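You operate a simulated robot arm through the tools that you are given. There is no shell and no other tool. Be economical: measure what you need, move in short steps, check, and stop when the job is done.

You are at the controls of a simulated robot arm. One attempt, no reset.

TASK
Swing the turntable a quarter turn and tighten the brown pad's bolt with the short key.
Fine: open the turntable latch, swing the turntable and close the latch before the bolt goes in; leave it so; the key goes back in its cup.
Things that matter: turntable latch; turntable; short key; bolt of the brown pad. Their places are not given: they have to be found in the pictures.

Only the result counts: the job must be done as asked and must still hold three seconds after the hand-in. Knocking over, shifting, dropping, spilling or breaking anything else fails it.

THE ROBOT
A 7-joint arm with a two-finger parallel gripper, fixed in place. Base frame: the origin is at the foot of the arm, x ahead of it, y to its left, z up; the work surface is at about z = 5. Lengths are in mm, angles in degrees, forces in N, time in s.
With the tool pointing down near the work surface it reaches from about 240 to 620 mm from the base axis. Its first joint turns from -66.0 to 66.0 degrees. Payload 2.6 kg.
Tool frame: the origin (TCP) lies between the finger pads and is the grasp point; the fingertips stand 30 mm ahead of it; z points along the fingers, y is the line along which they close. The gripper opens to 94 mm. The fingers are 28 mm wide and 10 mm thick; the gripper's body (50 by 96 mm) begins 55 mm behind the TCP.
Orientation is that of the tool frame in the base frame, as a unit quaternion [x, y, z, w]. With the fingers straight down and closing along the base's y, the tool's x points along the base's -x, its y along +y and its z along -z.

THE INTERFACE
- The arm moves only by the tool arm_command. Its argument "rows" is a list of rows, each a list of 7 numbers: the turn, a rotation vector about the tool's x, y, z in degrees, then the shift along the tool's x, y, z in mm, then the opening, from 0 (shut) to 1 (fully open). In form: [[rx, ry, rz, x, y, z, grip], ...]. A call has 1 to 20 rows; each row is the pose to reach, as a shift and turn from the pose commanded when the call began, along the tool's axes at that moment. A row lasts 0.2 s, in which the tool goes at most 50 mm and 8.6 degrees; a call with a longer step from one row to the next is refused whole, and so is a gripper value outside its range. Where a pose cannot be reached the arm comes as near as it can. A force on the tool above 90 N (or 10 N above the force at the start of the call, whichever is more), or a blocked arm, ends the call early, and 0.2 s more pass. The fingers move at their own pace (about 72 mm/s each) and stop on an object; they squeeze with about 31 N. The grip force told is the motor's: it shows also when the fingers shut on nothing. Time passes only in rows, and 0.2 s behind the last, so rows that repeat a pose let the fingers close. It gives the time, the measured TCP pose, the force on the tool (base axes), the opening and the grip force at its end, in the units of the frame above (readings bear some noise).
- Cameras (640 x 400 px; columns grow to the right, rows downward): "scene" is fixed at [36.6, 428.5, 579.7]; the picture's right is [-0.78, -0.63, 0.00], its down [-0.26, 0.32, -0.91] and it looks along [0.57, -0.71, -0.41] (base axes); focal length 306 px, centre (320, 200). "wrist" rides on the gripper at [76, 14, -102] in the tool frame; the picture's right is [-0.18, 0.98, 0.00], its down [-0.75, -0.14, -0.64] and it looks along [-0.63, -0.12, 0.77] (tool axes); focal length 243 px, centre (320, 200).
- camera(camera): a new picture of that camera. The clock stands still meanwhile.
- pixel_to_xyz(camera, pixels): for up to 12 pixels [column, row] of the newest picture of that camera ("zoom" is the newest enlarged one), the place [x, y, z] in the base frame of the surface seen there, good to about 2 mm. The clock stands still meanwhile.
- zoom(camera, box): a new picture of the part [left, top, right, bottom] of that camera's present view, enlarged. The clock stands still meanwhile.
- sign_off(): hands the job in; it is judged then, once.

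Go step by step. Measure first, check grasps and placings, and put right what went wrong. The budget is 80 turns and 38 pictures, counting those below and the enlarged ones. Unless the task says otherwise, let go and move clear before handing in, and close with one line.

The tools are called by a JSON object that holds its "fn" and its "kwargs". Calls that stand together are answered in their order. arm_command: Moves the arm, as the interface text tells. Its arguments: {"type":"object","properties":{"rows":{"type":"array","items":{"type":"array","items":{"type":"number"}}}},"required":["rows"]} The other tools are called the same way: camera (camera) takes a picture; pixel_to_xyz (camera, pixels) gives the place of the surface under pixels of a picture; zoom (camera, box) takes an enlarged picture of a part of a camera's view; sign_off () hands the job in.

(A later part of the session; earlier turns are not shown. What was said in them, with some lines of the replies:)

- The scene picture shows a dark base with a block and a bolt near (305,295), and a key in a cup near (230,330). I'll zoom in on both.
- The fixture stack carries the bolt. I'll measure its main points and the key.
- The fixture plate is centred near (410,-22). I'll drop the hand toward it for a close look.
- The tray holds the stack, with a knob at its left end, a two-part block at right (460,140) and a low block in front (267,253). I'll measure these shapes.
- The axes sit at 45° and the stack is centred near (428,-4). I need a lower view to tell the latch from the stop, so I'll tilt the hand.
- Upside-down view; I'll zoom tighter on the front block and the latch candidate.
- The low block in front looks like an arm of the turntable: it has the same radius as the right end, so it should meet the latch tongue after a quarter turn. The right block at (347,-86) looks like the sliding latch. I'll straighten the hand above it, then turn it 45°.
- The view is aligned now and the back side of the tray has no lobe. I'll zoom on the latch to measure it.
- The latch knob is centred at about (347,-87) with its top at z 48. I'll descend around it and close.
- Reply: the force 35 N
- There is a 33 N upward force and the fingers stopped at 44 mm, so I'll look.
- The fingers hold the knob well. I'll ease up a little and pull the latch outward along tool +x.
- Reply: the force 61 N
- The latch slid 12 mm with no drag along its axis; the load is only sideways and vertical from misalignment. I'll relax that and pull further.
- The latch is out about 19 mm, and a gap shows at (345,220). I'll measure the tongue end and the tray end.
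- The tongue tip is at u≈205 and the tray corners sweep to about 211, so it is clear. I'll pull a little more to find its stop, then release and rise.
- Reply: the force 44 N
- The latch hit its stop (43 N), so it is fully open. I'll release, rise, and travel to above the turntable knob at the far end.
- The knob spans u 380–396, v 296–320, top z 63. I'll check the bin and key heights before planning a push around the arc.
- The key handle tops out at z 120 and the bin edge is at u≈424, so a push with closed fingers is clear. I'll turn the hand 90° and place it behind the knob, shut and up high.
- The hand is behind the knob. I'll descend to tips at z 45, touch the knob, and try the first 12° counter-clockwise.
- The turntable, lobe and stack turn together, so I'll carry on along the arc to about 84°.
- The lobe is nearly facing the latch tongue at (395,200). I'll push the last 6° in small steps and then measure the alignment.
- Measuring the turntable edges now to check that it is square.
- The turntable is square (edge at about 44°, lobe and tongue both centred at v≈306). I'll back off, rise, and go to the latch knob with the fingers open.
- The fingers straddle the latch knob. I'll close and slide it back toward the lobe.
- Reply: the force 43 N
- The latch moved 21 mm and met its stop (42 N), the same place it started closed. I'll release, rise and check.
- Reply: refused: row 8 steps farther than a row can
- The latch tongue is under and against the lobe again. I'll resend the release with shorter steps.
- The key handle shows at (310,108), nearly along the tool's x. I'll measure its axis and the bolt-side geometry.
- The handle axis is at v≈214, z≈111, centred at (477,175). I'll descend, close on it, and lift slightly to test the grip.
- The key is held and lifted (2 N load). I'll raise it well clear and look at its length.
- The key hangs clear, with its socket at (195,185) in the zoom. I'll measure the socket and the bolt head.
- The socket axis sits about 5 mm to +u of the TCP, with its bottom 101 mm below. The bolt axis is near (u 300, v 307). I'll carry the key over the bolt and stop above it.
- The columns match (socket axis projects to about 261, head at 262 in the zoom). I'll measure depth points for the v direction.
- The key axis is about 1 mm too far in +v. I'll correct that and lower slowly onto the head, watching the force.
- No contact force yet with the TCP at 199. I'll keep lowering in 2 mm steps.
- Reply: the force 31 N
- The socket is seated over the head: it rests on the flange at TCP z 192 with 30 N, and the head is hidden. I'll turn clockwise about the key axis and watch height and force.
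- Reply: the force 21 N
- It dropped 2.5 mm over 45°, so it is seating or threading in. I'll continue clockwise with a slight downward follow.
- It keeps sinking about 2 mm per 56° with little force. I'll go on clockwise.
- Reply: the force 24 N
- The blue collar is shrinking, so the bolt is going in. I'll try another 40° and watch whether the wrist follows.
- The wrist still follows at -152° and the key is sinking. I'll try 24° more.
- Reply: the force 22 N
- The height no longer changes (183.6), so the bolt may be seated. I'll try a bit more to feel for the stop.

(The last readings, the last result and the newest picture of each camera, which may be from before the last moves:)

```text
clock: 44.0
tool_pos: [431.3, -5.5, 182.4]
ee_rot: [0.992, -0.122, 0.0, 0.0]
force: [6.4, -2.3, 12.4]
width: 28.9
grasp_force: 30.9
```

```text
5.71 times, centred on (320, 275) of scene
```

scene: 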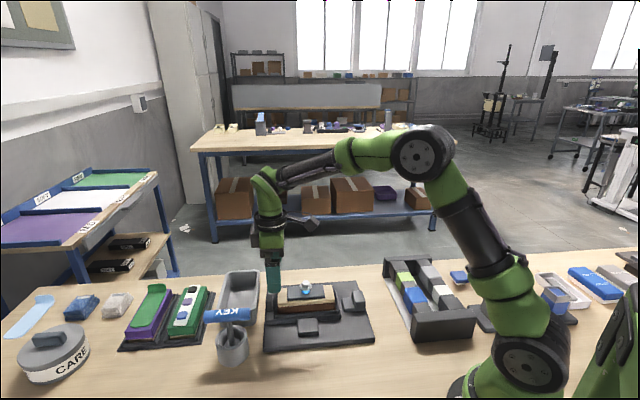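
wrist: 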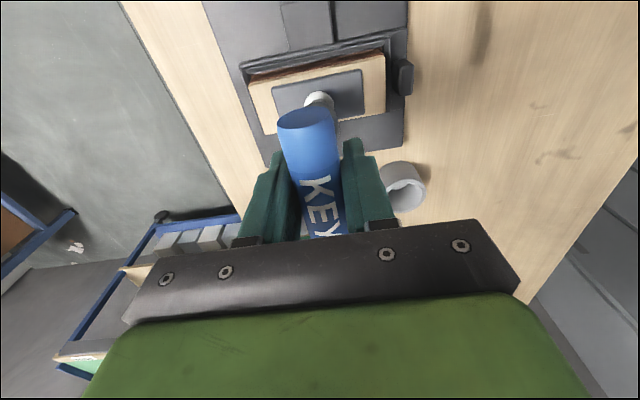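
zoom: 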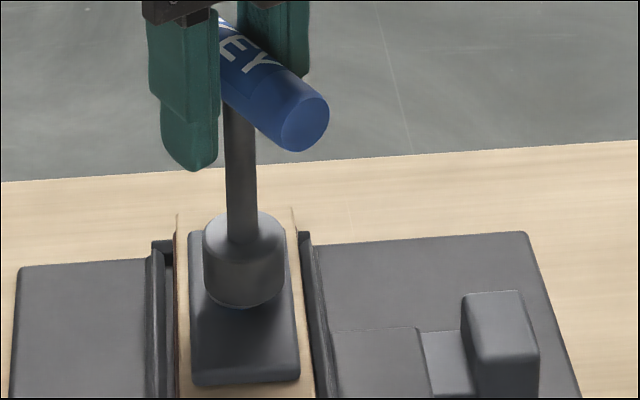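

The blue collar is no longer visible and the wrist still follows. I'll continue until the height or torque stops.

{"fn": "arm_command", "kwargs": {"rows": [[0, 0, 8, 0, 0.5, 0.3, 0], [0, 0, 16, -0.1, 1, 0.6, 0], [0, 0, 24, -0.3, 1.5, 0.9, 0], [0, 0, 32, -0.6, 2, 1.2, 0]]}}

```text
clock: 45.0
tool_pos: [431.1, -7.7, 180.0]
ee_rot: [0.92, -0.393, 0.0, 0.002]
force: [-1.7, -2.2, 14.5]
width: 28.7
grasp_force: 31.3
```

It is still turning and sinking (z 180). I'll go on.

{"fn": "arm_command", "kwargs": {"rows": [[0, 0, 8, 0, 0.5, 0.3, 0], [0, 0, 16, -0.1, 1, 0.6, 0], [0, 0, 24, -0.3, 1.5, 0.9, 0], [0, 0, 32, -0.6, 2, 1.2, 0]]}}

```text
clock: 46.0
tool_pos: [429.2, -7.9, 180.5]
ee_rot: [0.775, -0.631, 0.0, 0.0]
force: [2.1, -4.3, 13.3]
width: 28.6
grasp_force: 31.2
```

The height is steady now (180.5) and the wrist follows. I'll turn further to check for the end stop.

{"fn": "arm_command", "kwargs": {"rows": [[0, 0, 8, 0, 0.5, 0.2, 0], [0, 0, 16, -0.1, 1, 0.4, 0], [0, 0, 24, -0.3, 1.5, 0.6, 0], [0, 0, 32, -0.6, 2, 0.8, 0]]}}

{"fn": "zoom", "kwargs": {"camera": "scene", "box": [280, 240, 360, 310]}}

```text
clock: 47.0
tool_pos: [426.7, -8.6, 179.4]
ee_rot: [-0.573, 0.82, 0.001, 0.0]
force: [-1.5, -1.0, 3.9]
width: 29.0
grasp_force: 31.1
```

```text
5.71 times, centred on (320, 275) of scene
```

zoom: 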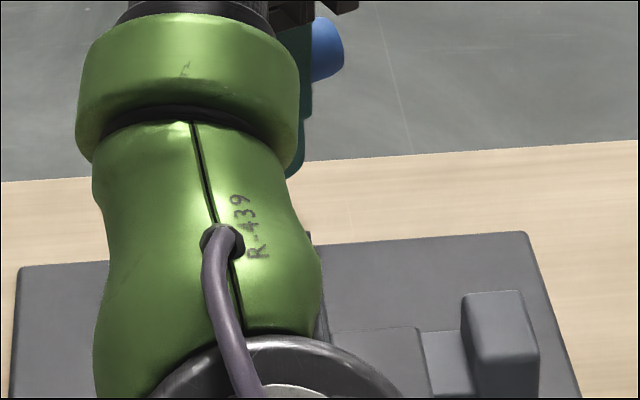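

An arm link now fills the view, so I'll check the whole scene before going further.

{"fn": "camera", "kwargs": {"camera": "scene"}}

```text
5 pictures are left
```

scene: 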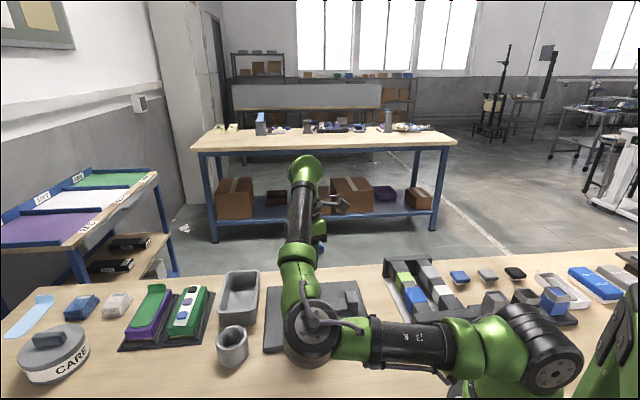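

The elbow has swung low to follow the wrist's end of range, so I won't go further this way. The key has sunk 13 mm. I'll lift it off the head, turn back 240° (a multiple of 60°) in free air, then re-seat it and turn to the stop.

{"fn": "arm_command", "kwargs": {"rows": [[0, 0, 0, 0, 0, -15, 0], [0, 0, 0, 0, 0, -32, 0], [0, 0, -8, 0, -0.5, -32, 0], [0, 0, -16, -0.1, -1, -32, 0], [0, 0, -24, -0.3, -1.5, -32, 0], [0, 0, -32, -0.6, -2, -32, 0], [0, 0, -40, -0.9, -2.4, -32, 0], [0, 0, -48, -1.2, -2.7, -32, 0], [0, 0, -56, -1.6, -3.1, -32, 0], [0, 0, -64, -2.1, -3.3, -32, 0], [0, 0, -72, -2.6, -3.5, -32, 0], [0, 0, -80, -3.1, -3.6, -32, 0], [0, 0, -88, -3.6, -3.7, -32, 0], [0, 0, -96, -4.1, -3.7, -32, 0], [0, 0, -104, -4.6, -3.6, -32, 0], [0, 0, -112, -5.1, -3.4, -32, 0], [0, 0, -120, -5.5, -3.2, -32, 0]]}}

{"fn": "arm_command", "kwargs": {"rows": [[0, 0, -8, 0, -0.5, 0, 0], [0, 0, -16, -0.1, -1, 0, 0], [0, 0, -24, -0.3, -1.5, 0, 0], [0, 0, -32, -0.6, -2, 0, 0], [0, 0, -40, -0.9, -2.4, 0, 0], [0, 0, -48, -1.2, -2.7, 0, 0], [0, 0, -56, -1.6, -3.1, 0, 0], [0, 0, -64, -2.1, -3.3, 0, 0], [0, 0, -72, -2.6, -3.5, 0, 0], [0, 0, -80, -3.1, -3.6, 0, 0], [0, 0, -88, -3.6, -3.7, 0, 0], [0, 0, -96, -4.1, -3.7, 0, 0], [0, 0, -104, -4.6, -3.6, 0, 0], [0, 0, -112, -5.1, -3.4, 0, 0], [0, 0, -120, -5.5, -3.2, 0, 0]]}}

```text
clock: 50.6
tool_pos: [431.3, -2.8, 211.4]
ee_rot: [0.996, 0.088, 0.0, 0.0]
force: [-0.4, 0.1, -2.2]
width: 28.7
grasp_force: 30.8
```

```text
clock: 53.8
tool_pos: [425.9, -1.4, 210.9]
ee_rot: [0.423, 0.906, 0.0, 0.0]
force: [0.9, 0.7, -2.1]
width: 28.4
grasp_force: 31.5
```

The key is back at yaw -50° with little load. I'll correct it by 1 mm and lower it onto the head again.

{"fn": "arm_command", "kwargs": {"rows": [[0, 0, 0, -1, 0.3, 8, 0], [0, 0, 0, -1, 0.3, 14, 0], [0, 0, 0, -1, 0.3, 18, 0], [0, 0, 0, -1, 0.3, 22, 0], [0, 0, 0, -1, 0.3, 26, 0], [0, 0, 0, -1, 0.3, 29, 0], [0, 0, 0, -1, 0.3, 31, 0], [0, 0, 0, -1, 0.3, 32, 0]]}}

```text
clock: 55.6
tool_pos: [427.6, -3.0, 179.4]
ee_rot: [0.422, 0.906, 0.0, 0.0]
force: [-0.4, 1.3, -0.4]
width: 28.7
grasp_force: 30.7
```

It engaged again at the same height (179.4) with no resistance. I'll turn clockwise with a light downward follow.

{"fn": "arm_command", "kwargs": {"rows": [[0, 0, 0, 0, 0, 1, 0], [0, 0, 8, 0, 0.5, 1, 0], [0, 0, 16, -0.1, 1, 1.2, 0], [0, 0, 24, -0.3, 1.5, 1.4, 0], [0, 0, 32, -0.6, 2, 1.6, 0], [0, 0, 40, -0.9, 2.4, 1.8, 0], [0, 0, 48, -1.2, 2.7, 2, 0]]}}

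```text
clock: 57.2
tool_pos: [430.5, -1.8, 177.9]
ee_rot: [0.756, 0.655, 0.001, 0.001]
force: [1.4, -1.3, 8.1]
width: 28.6
grasp_force: 30.8
```

It is still sinking slightly (177.9). I'll continue clockwise.

{"fn": "arm_command", "kwargs": {"rows": [[0, 0, 8, 0, 0.5, 0.2, 0], [0, 0, 16, -0.1, 1, 0.4, 0], [0, 0, 24, -0.3, 1.5, 0.6, 0], [0, 0, 32, -0.6, 2, 0.8, 0], [0, 0, 40, -0.9, 2.4, 1, 0], [0, 0, 48, -1.2, 2.7, 1.2, 0]]}}

```text
clock: 58.6
tool_pos: [433.2, -3.3, 177.8]
ee_rot: [0.957, 0.291, 0.002, -0.001]
force: [0.1, -0.7, 27.4]
width: 28.8
grasp_force: 31.8
```

The height is now constant while the force rises, so the bolt seems seated. I'll look at whether the handle still follows the fingers.

{"fn": "zoom", "kwargs": {"camera": "scene", "box": [270, 230, 370, 310]}}

```text
5.00 times, centred on (320, 270) of scene
```

zoom: 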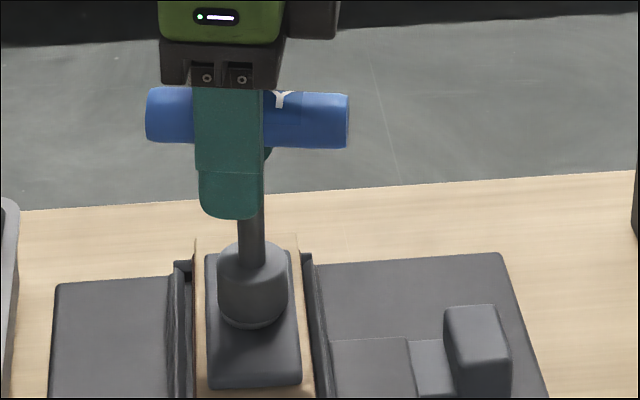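

The handle follows and the socket sits almost on the plate. I'll turn further without pushing down to feel for a stop.

{"fn": "arm_command", "kwargs": {"rows": [[0, 0, 6, 0, 0.4, -0.5, 0], [0, 0, 12, 0, 0.8, -0.5, 0], [0, 0, 18, -0.2, 1.1, -0.5, 0], [0, 0, 24, -0.3, 1.5, -0.5, 0], [0, 0, 30, -0.5, 1.9, -0.5, 0]]}}

```text
clock: 59.8
tool_pos: [433.5, -7.0, 177.7]
ee_rot: [0.999, 0.033, 0.0, -0.001]
force: [3.8, 3.1, 13.1]
width: 29.0
grasp_force: 30.9
```

The wrist still follows with constant height; either the grip slips or the bolt still turns. I'll turn 30° more and measure the handle's direction.

{"fn": "arm_command", "kwargs": {"rows": [[0, 0, 6, 0, 0.4, 0, 0], [0, 0, 12, 0, 0.8, 0, 0], [0, 0, 18, -0.2, 1.1, 0, 0], [0, 0, 24, -0.3, 1.5, 0, 0], [0, 0, 30, -0.5, 1.9, 0, 0]]}}

{"fn": "zoom", "kwargs": {"camera": "scene", "box": [270, 230, 370, 310]}}

```text
clock: 61.0
tool_pos: [433.0, -6.5, 177.3]
ee_rot: [0.974, -0.227, 0.0, 0.0]
force: [4.4, -1.6, 8.7]
width: 28.6
grasp_force: 31.0
```

```text
5.00 times, centred on (320, 270) of scene
```

zoom: 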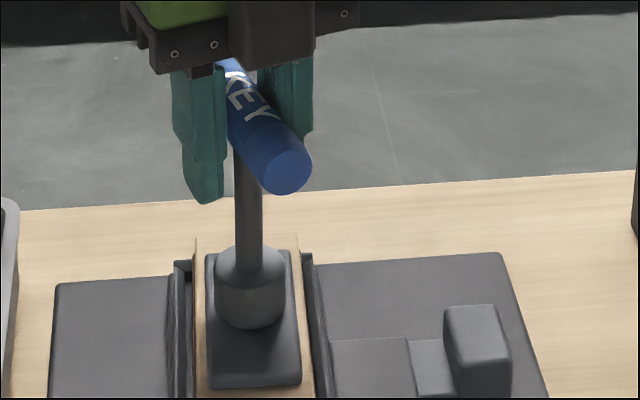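

The handle still follows the grip while the height has been flat for over 100°, so the bolt is down. I'll lift the key off, unwind the wrist and inspect the bolt.

{"fn": "arm_command", "kwargs": {"rows": [[0, 0, 0, 0, 0, -20, 0], [0, 0, 0, 0, 0, -45, 0], [0, 0, -8, 0, -0.5, -60, 0], [0, 0, -16, -0.1, -1, -70, 0], [0, 0, -24, -0.3, -1.5, -70, 0], [0, 0, -32, -0.6, -2, -70, 0], [0, 0, -40, -0.9, -2.4, -70, 0], [0, 0, -48, -1.2, -2.7, -70, 0], [0, 0, -56, -1.6, -3.1, -70, 0], [0, 0, -64, -2.1, -3.3, -70, 0], [0, 0, -72, -2.6, -3.5, -70, 0], [0, 0, -80, -3.1, -3.6, -70, 0], [0, 0, -88, -3.6, -3.7, -70, 0], [0, 0, -96, -4.1, -3.7, -70, 0], [0, 0, -104, -4.6, -3.6, -70, 0], [0, 0, -112, -5.1, -3.4, -70, 0], [0, 0, -120, -5.5, -3.2, -70, 0]]}}

{"fn": "zoom", "kwargs": {"camera": "scene", "box": [280, 260, 360, 320]}}

{"fn": "pixel_to_xyz", "kwargs": {"camera": "zoom", "pixels": [[260, 130], [265, 150], [265, 165], [265, 180], [265, 120], [265, 195], [265, 210], [265, 240], [230, 170], [300, 170]]}}

```text
clock: 64.6
tool_pos: [428.9, -2.5, 247.8]
ee_rot: [0.682, 0.731, 0.0, 0.001]
force: [0.7, -0.3, -1.6]
width: 28.5
grasp_force: 31.2
```

```text
6.67 times, centred on (320, 290) of scene
```

zoom: 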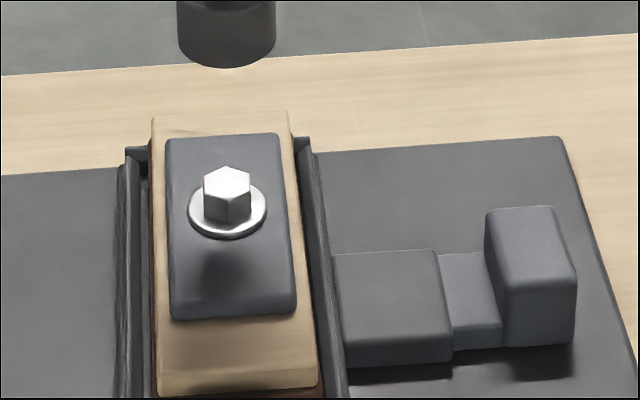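

```text
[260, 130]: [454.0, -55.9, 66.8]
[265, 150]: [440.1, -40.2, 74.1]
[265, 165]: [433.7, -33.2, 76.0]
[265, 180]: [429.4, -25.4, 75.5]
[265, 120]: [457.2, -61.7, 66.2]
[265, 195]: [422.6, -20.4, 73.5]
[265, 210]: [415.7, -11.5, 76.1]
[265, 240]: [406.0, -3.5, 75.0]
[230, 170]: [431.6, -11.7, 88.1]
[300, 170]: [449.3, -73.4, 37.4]
```

The flange now sits flat on the plate with no blue visible, and the head top fell from about 102 to 88. Now I'll unwind to the original yaw and rise before returning the key.

{"fn": "arm_command", "kwargs": {"rows": [[0, 0, -8, 0, -0.5, -10, 0], [0, 0, -16, -0.1, -1, -20, 0], [0, 0, -24, -0.3, -1.5, -21, 0], [0, 0, -32, -0.6, -2, -21, 0], [0, 0, -40, -0.9, -2.4, -21, 0], [0, 0, -48, -1.2, -2.7, -21, 0], [0, 0, -56, -1.6, -3.1, -21, 0], [0, 0, -64, -2.1, -3.3, -21, 0], [0, 0, -72, -2.6, -3.5, -21, 0], [0, 0, -80, -3.1, -3.6, -21, 0], [0, 0, -88, -3.6, -3.7, -21, 0], [0, 0, -96, -4.1, -3.7, -21, 0], [0, 0, -104, -4.6, -3.6, -21, 0], [0, 0, -112, -5.1, -3.4, -21, 0], [0, 0, -120, -5.5, -3.2, -21, 0], [0, 0, -126, -5.8, -3, -21, 0], [0, 0, -131, -6.1, -2.8, -21, 0]]}}

```text
clock: 68.2
tool_pos: [426.6, -8.1, 267.5]
ee_rot: [-0.383, 0.924, 0.0, -0.001]
force: [-0.3, 0.2, -2.2]
width: 28.8
grasp_force: 31.1
```

Back at the original orientation. I'll carry the key over its cup and stop above the rim for one check picture.

{"fn": "arm_command", "kwargs": {"rows": [[0, 0, 0, -35, 20, 0, 0], [0, 0, 0, -70, 40, 0, 0], [0, 0, 0, -105, 60, 0, 0], [0, 0, 0, -140, 80, 0, 0], [0, 0, 0, -163.4, 95.1, 0, 0], [0, 0, 0, -163.4, 95.1, 40, 0], [0, 0, 0, -163.4, 95.1, 80, 0], [0, 0, 0, -163.4, 95.1, 100, 0], [0, 0, 0, -163.4, 95.1, 100, 0]]}}

{"fn": "zoom", "kwargs": {"camera": "scene", "box": [180, 270, 300, 380]}}

{"fn": "pixel_to_xyz", "kwargs": {"camera": "zoom", "pixels": [[200, 270], [270, 230], [330, 290], [265, 200], [265, 170], [240, 330], [300, 330], [265, 300]]}}

```text
clock: 70.2
tool_pos: [474.2, 174.7, 169.4]
ee_rot: [-0.383, 0.924, 0.0, 0.0]
force: [0.8, -0.7, -2.1]
width: 28.7
grasp_force: 31.2
```

```text
3.64 times, centred on (240, 325) of scene
```

zoom: 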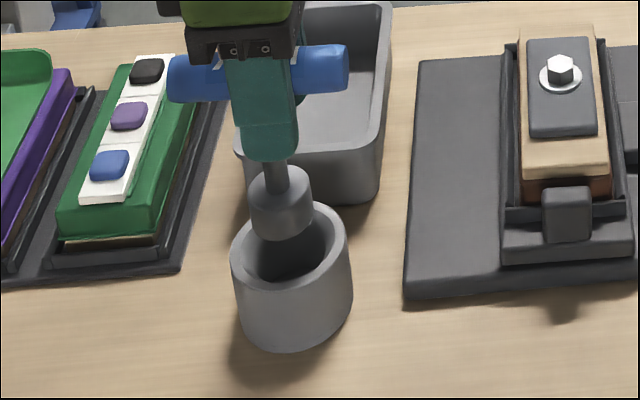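

```text
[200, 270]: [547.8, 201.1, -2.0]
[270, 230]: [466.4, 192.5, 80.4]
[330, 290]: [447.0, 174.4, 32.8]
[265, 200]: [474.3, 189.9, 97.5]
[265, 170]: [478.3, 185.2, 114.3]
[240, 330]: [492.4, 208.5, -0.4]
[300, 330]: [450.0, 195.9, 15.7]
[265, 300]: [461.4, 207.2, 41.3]
```

The socket axis projects onto the cup centre (column about 289 against 291). I'll lower the key to its original height.

{"fn": "arm_command", "kwargs": {"rows": [[0, 0, 0, 0, 0, 15, 0], [0, 0, 0, 0, 0, 30, 0], [0, 0, 0, 0, 0, 42, 0], [0, 0, 0, 0, 0, 52, 0], [0, 0, 0, 0, 0, 57, 0], [0, 0, 0, 0, 0, 59.5, 0]]}}

```text
clock: 71.6
tool_pos: [476.1, 174.7, 107.2]
ee_rot: [-0.383, 0.924, 0.0, 0.0]
force: [0.0, 0.7, -1.7]
width: 28.7
grasp_force: 30.8
```

No floor contact yet, so I'll lower in 1 mm steps until it touches.

{"fn": "arm_command", "kwargs": {"rows": [[0, 0, 0, 0, 0, 1, 0], [0, 0, 0, 0, 0, 2, 0], [0, 0, 0, 0, 0, 3, 0]]}}

```text
clock: 72.4
tool_pos: [474.1, 175.4, 103.9]
ee_rot: [-0.382, 0.924, 0.0, 0.0]
force: [0.2, 0.1, -2.4]
width: 28.7
grasp_force: 30.6
```

Still hanging free. The key had likely crept up in the grip, so I'll keep lowering gently.

{"fn": "arm_command", "kwargs": {"rows": [[0, 0, 0, 0, 0, 1, 0], [0, 0, 0, 0, 0, 2, 0], [0, 0, 0, 0, 0, 3, 0], [0, 0, 0, 0, 0, 4, 0]]}}

```text
clock: 73.4
tool_pos: [475.1, 174.2, 101.4]
ee_rot: [-0.383, 0.924, 0.0, 0.0]
force: [-0.8, -0.9, -0.5]
width: 29.1
grasp_force: 31.1
```

The load is easing (-0.5 N), so it is near contact. A little more.

{"fn": "arm_command", "kwargs": {"rows": [[0, 0, 0, 0, 0, 1, 0], [0, 0, 0, 0, 0, 2, 0]]}}

```text
clock: 74.0
tool_pos: [475.8, 174.9, 101.6]
ee_rot: [-0.381, 0.924, 0.0, 0.001]
force: [-2.9, -2.1, 13.8]
width: 28.7
grasp_force: 31.2
```

Contact at 14 N: the key stands on the cup floor. I'll ease off 1 mm, open, and rise straight up.

{"fn": "arm_command", "kwargs": {"rows": [[0, 0, 0, 0, 0, -0.7, 0], [0, 0, 0, 0, 0, -0.7, 0.35], [0, 0, 0, 0, 0, -0.7, 0.6], [0, 0, 0, 0, 0, -0.7, 1], [0, 0, 0, 0, 0, -0.7, 1], [0, 0, 0, 0, 0, -20, 1], [0, 0, 0, 0, 0, -60, 1], [0, 0, 0, 0, 0, -105, 1], [0, 0, 0, 0, 0, -150, 1], [0, 0, 0, 0, 0, -190, 1]]}}

{"fn": "zoom", "kwargs": {"camera": "scene", "box": [190, 260, 380, 380]}}

```text
clock: 76.2
tool_pos: [476.6, 174.2, 291.8]
ee_rot: [-0.382, 0.924, -0.001, 0.0]
force: [0.1, -0.1, -0.1]
width: 93.9
grasp_force: 0.0
```

```text
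3.33 times, centred on (285, 320) of scene
```

zoom: 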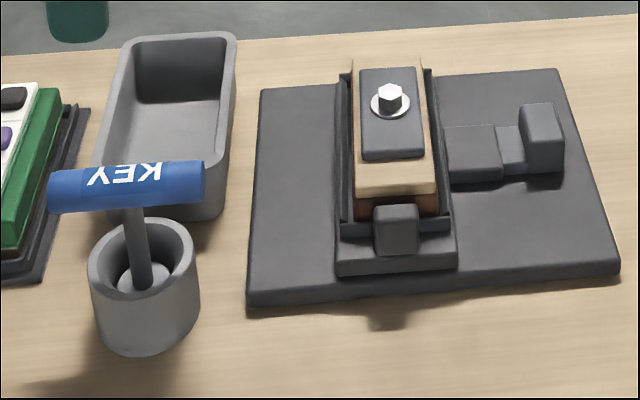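

The key stands in its cup, the latch is closed on the turned lobe, the bolt is flush on the plate, and the hand is clear. I'm handing in.

{"fn": "sign_off", "kwargs": {}}

```text
The job is handed in.
```

The turntable is a quarter turn round with its latch closed, the brown pad's bolt is screwed down flush, and the key is back in its cup. I judged tightness by the bolt no longer sinking, because the readings give no torque.
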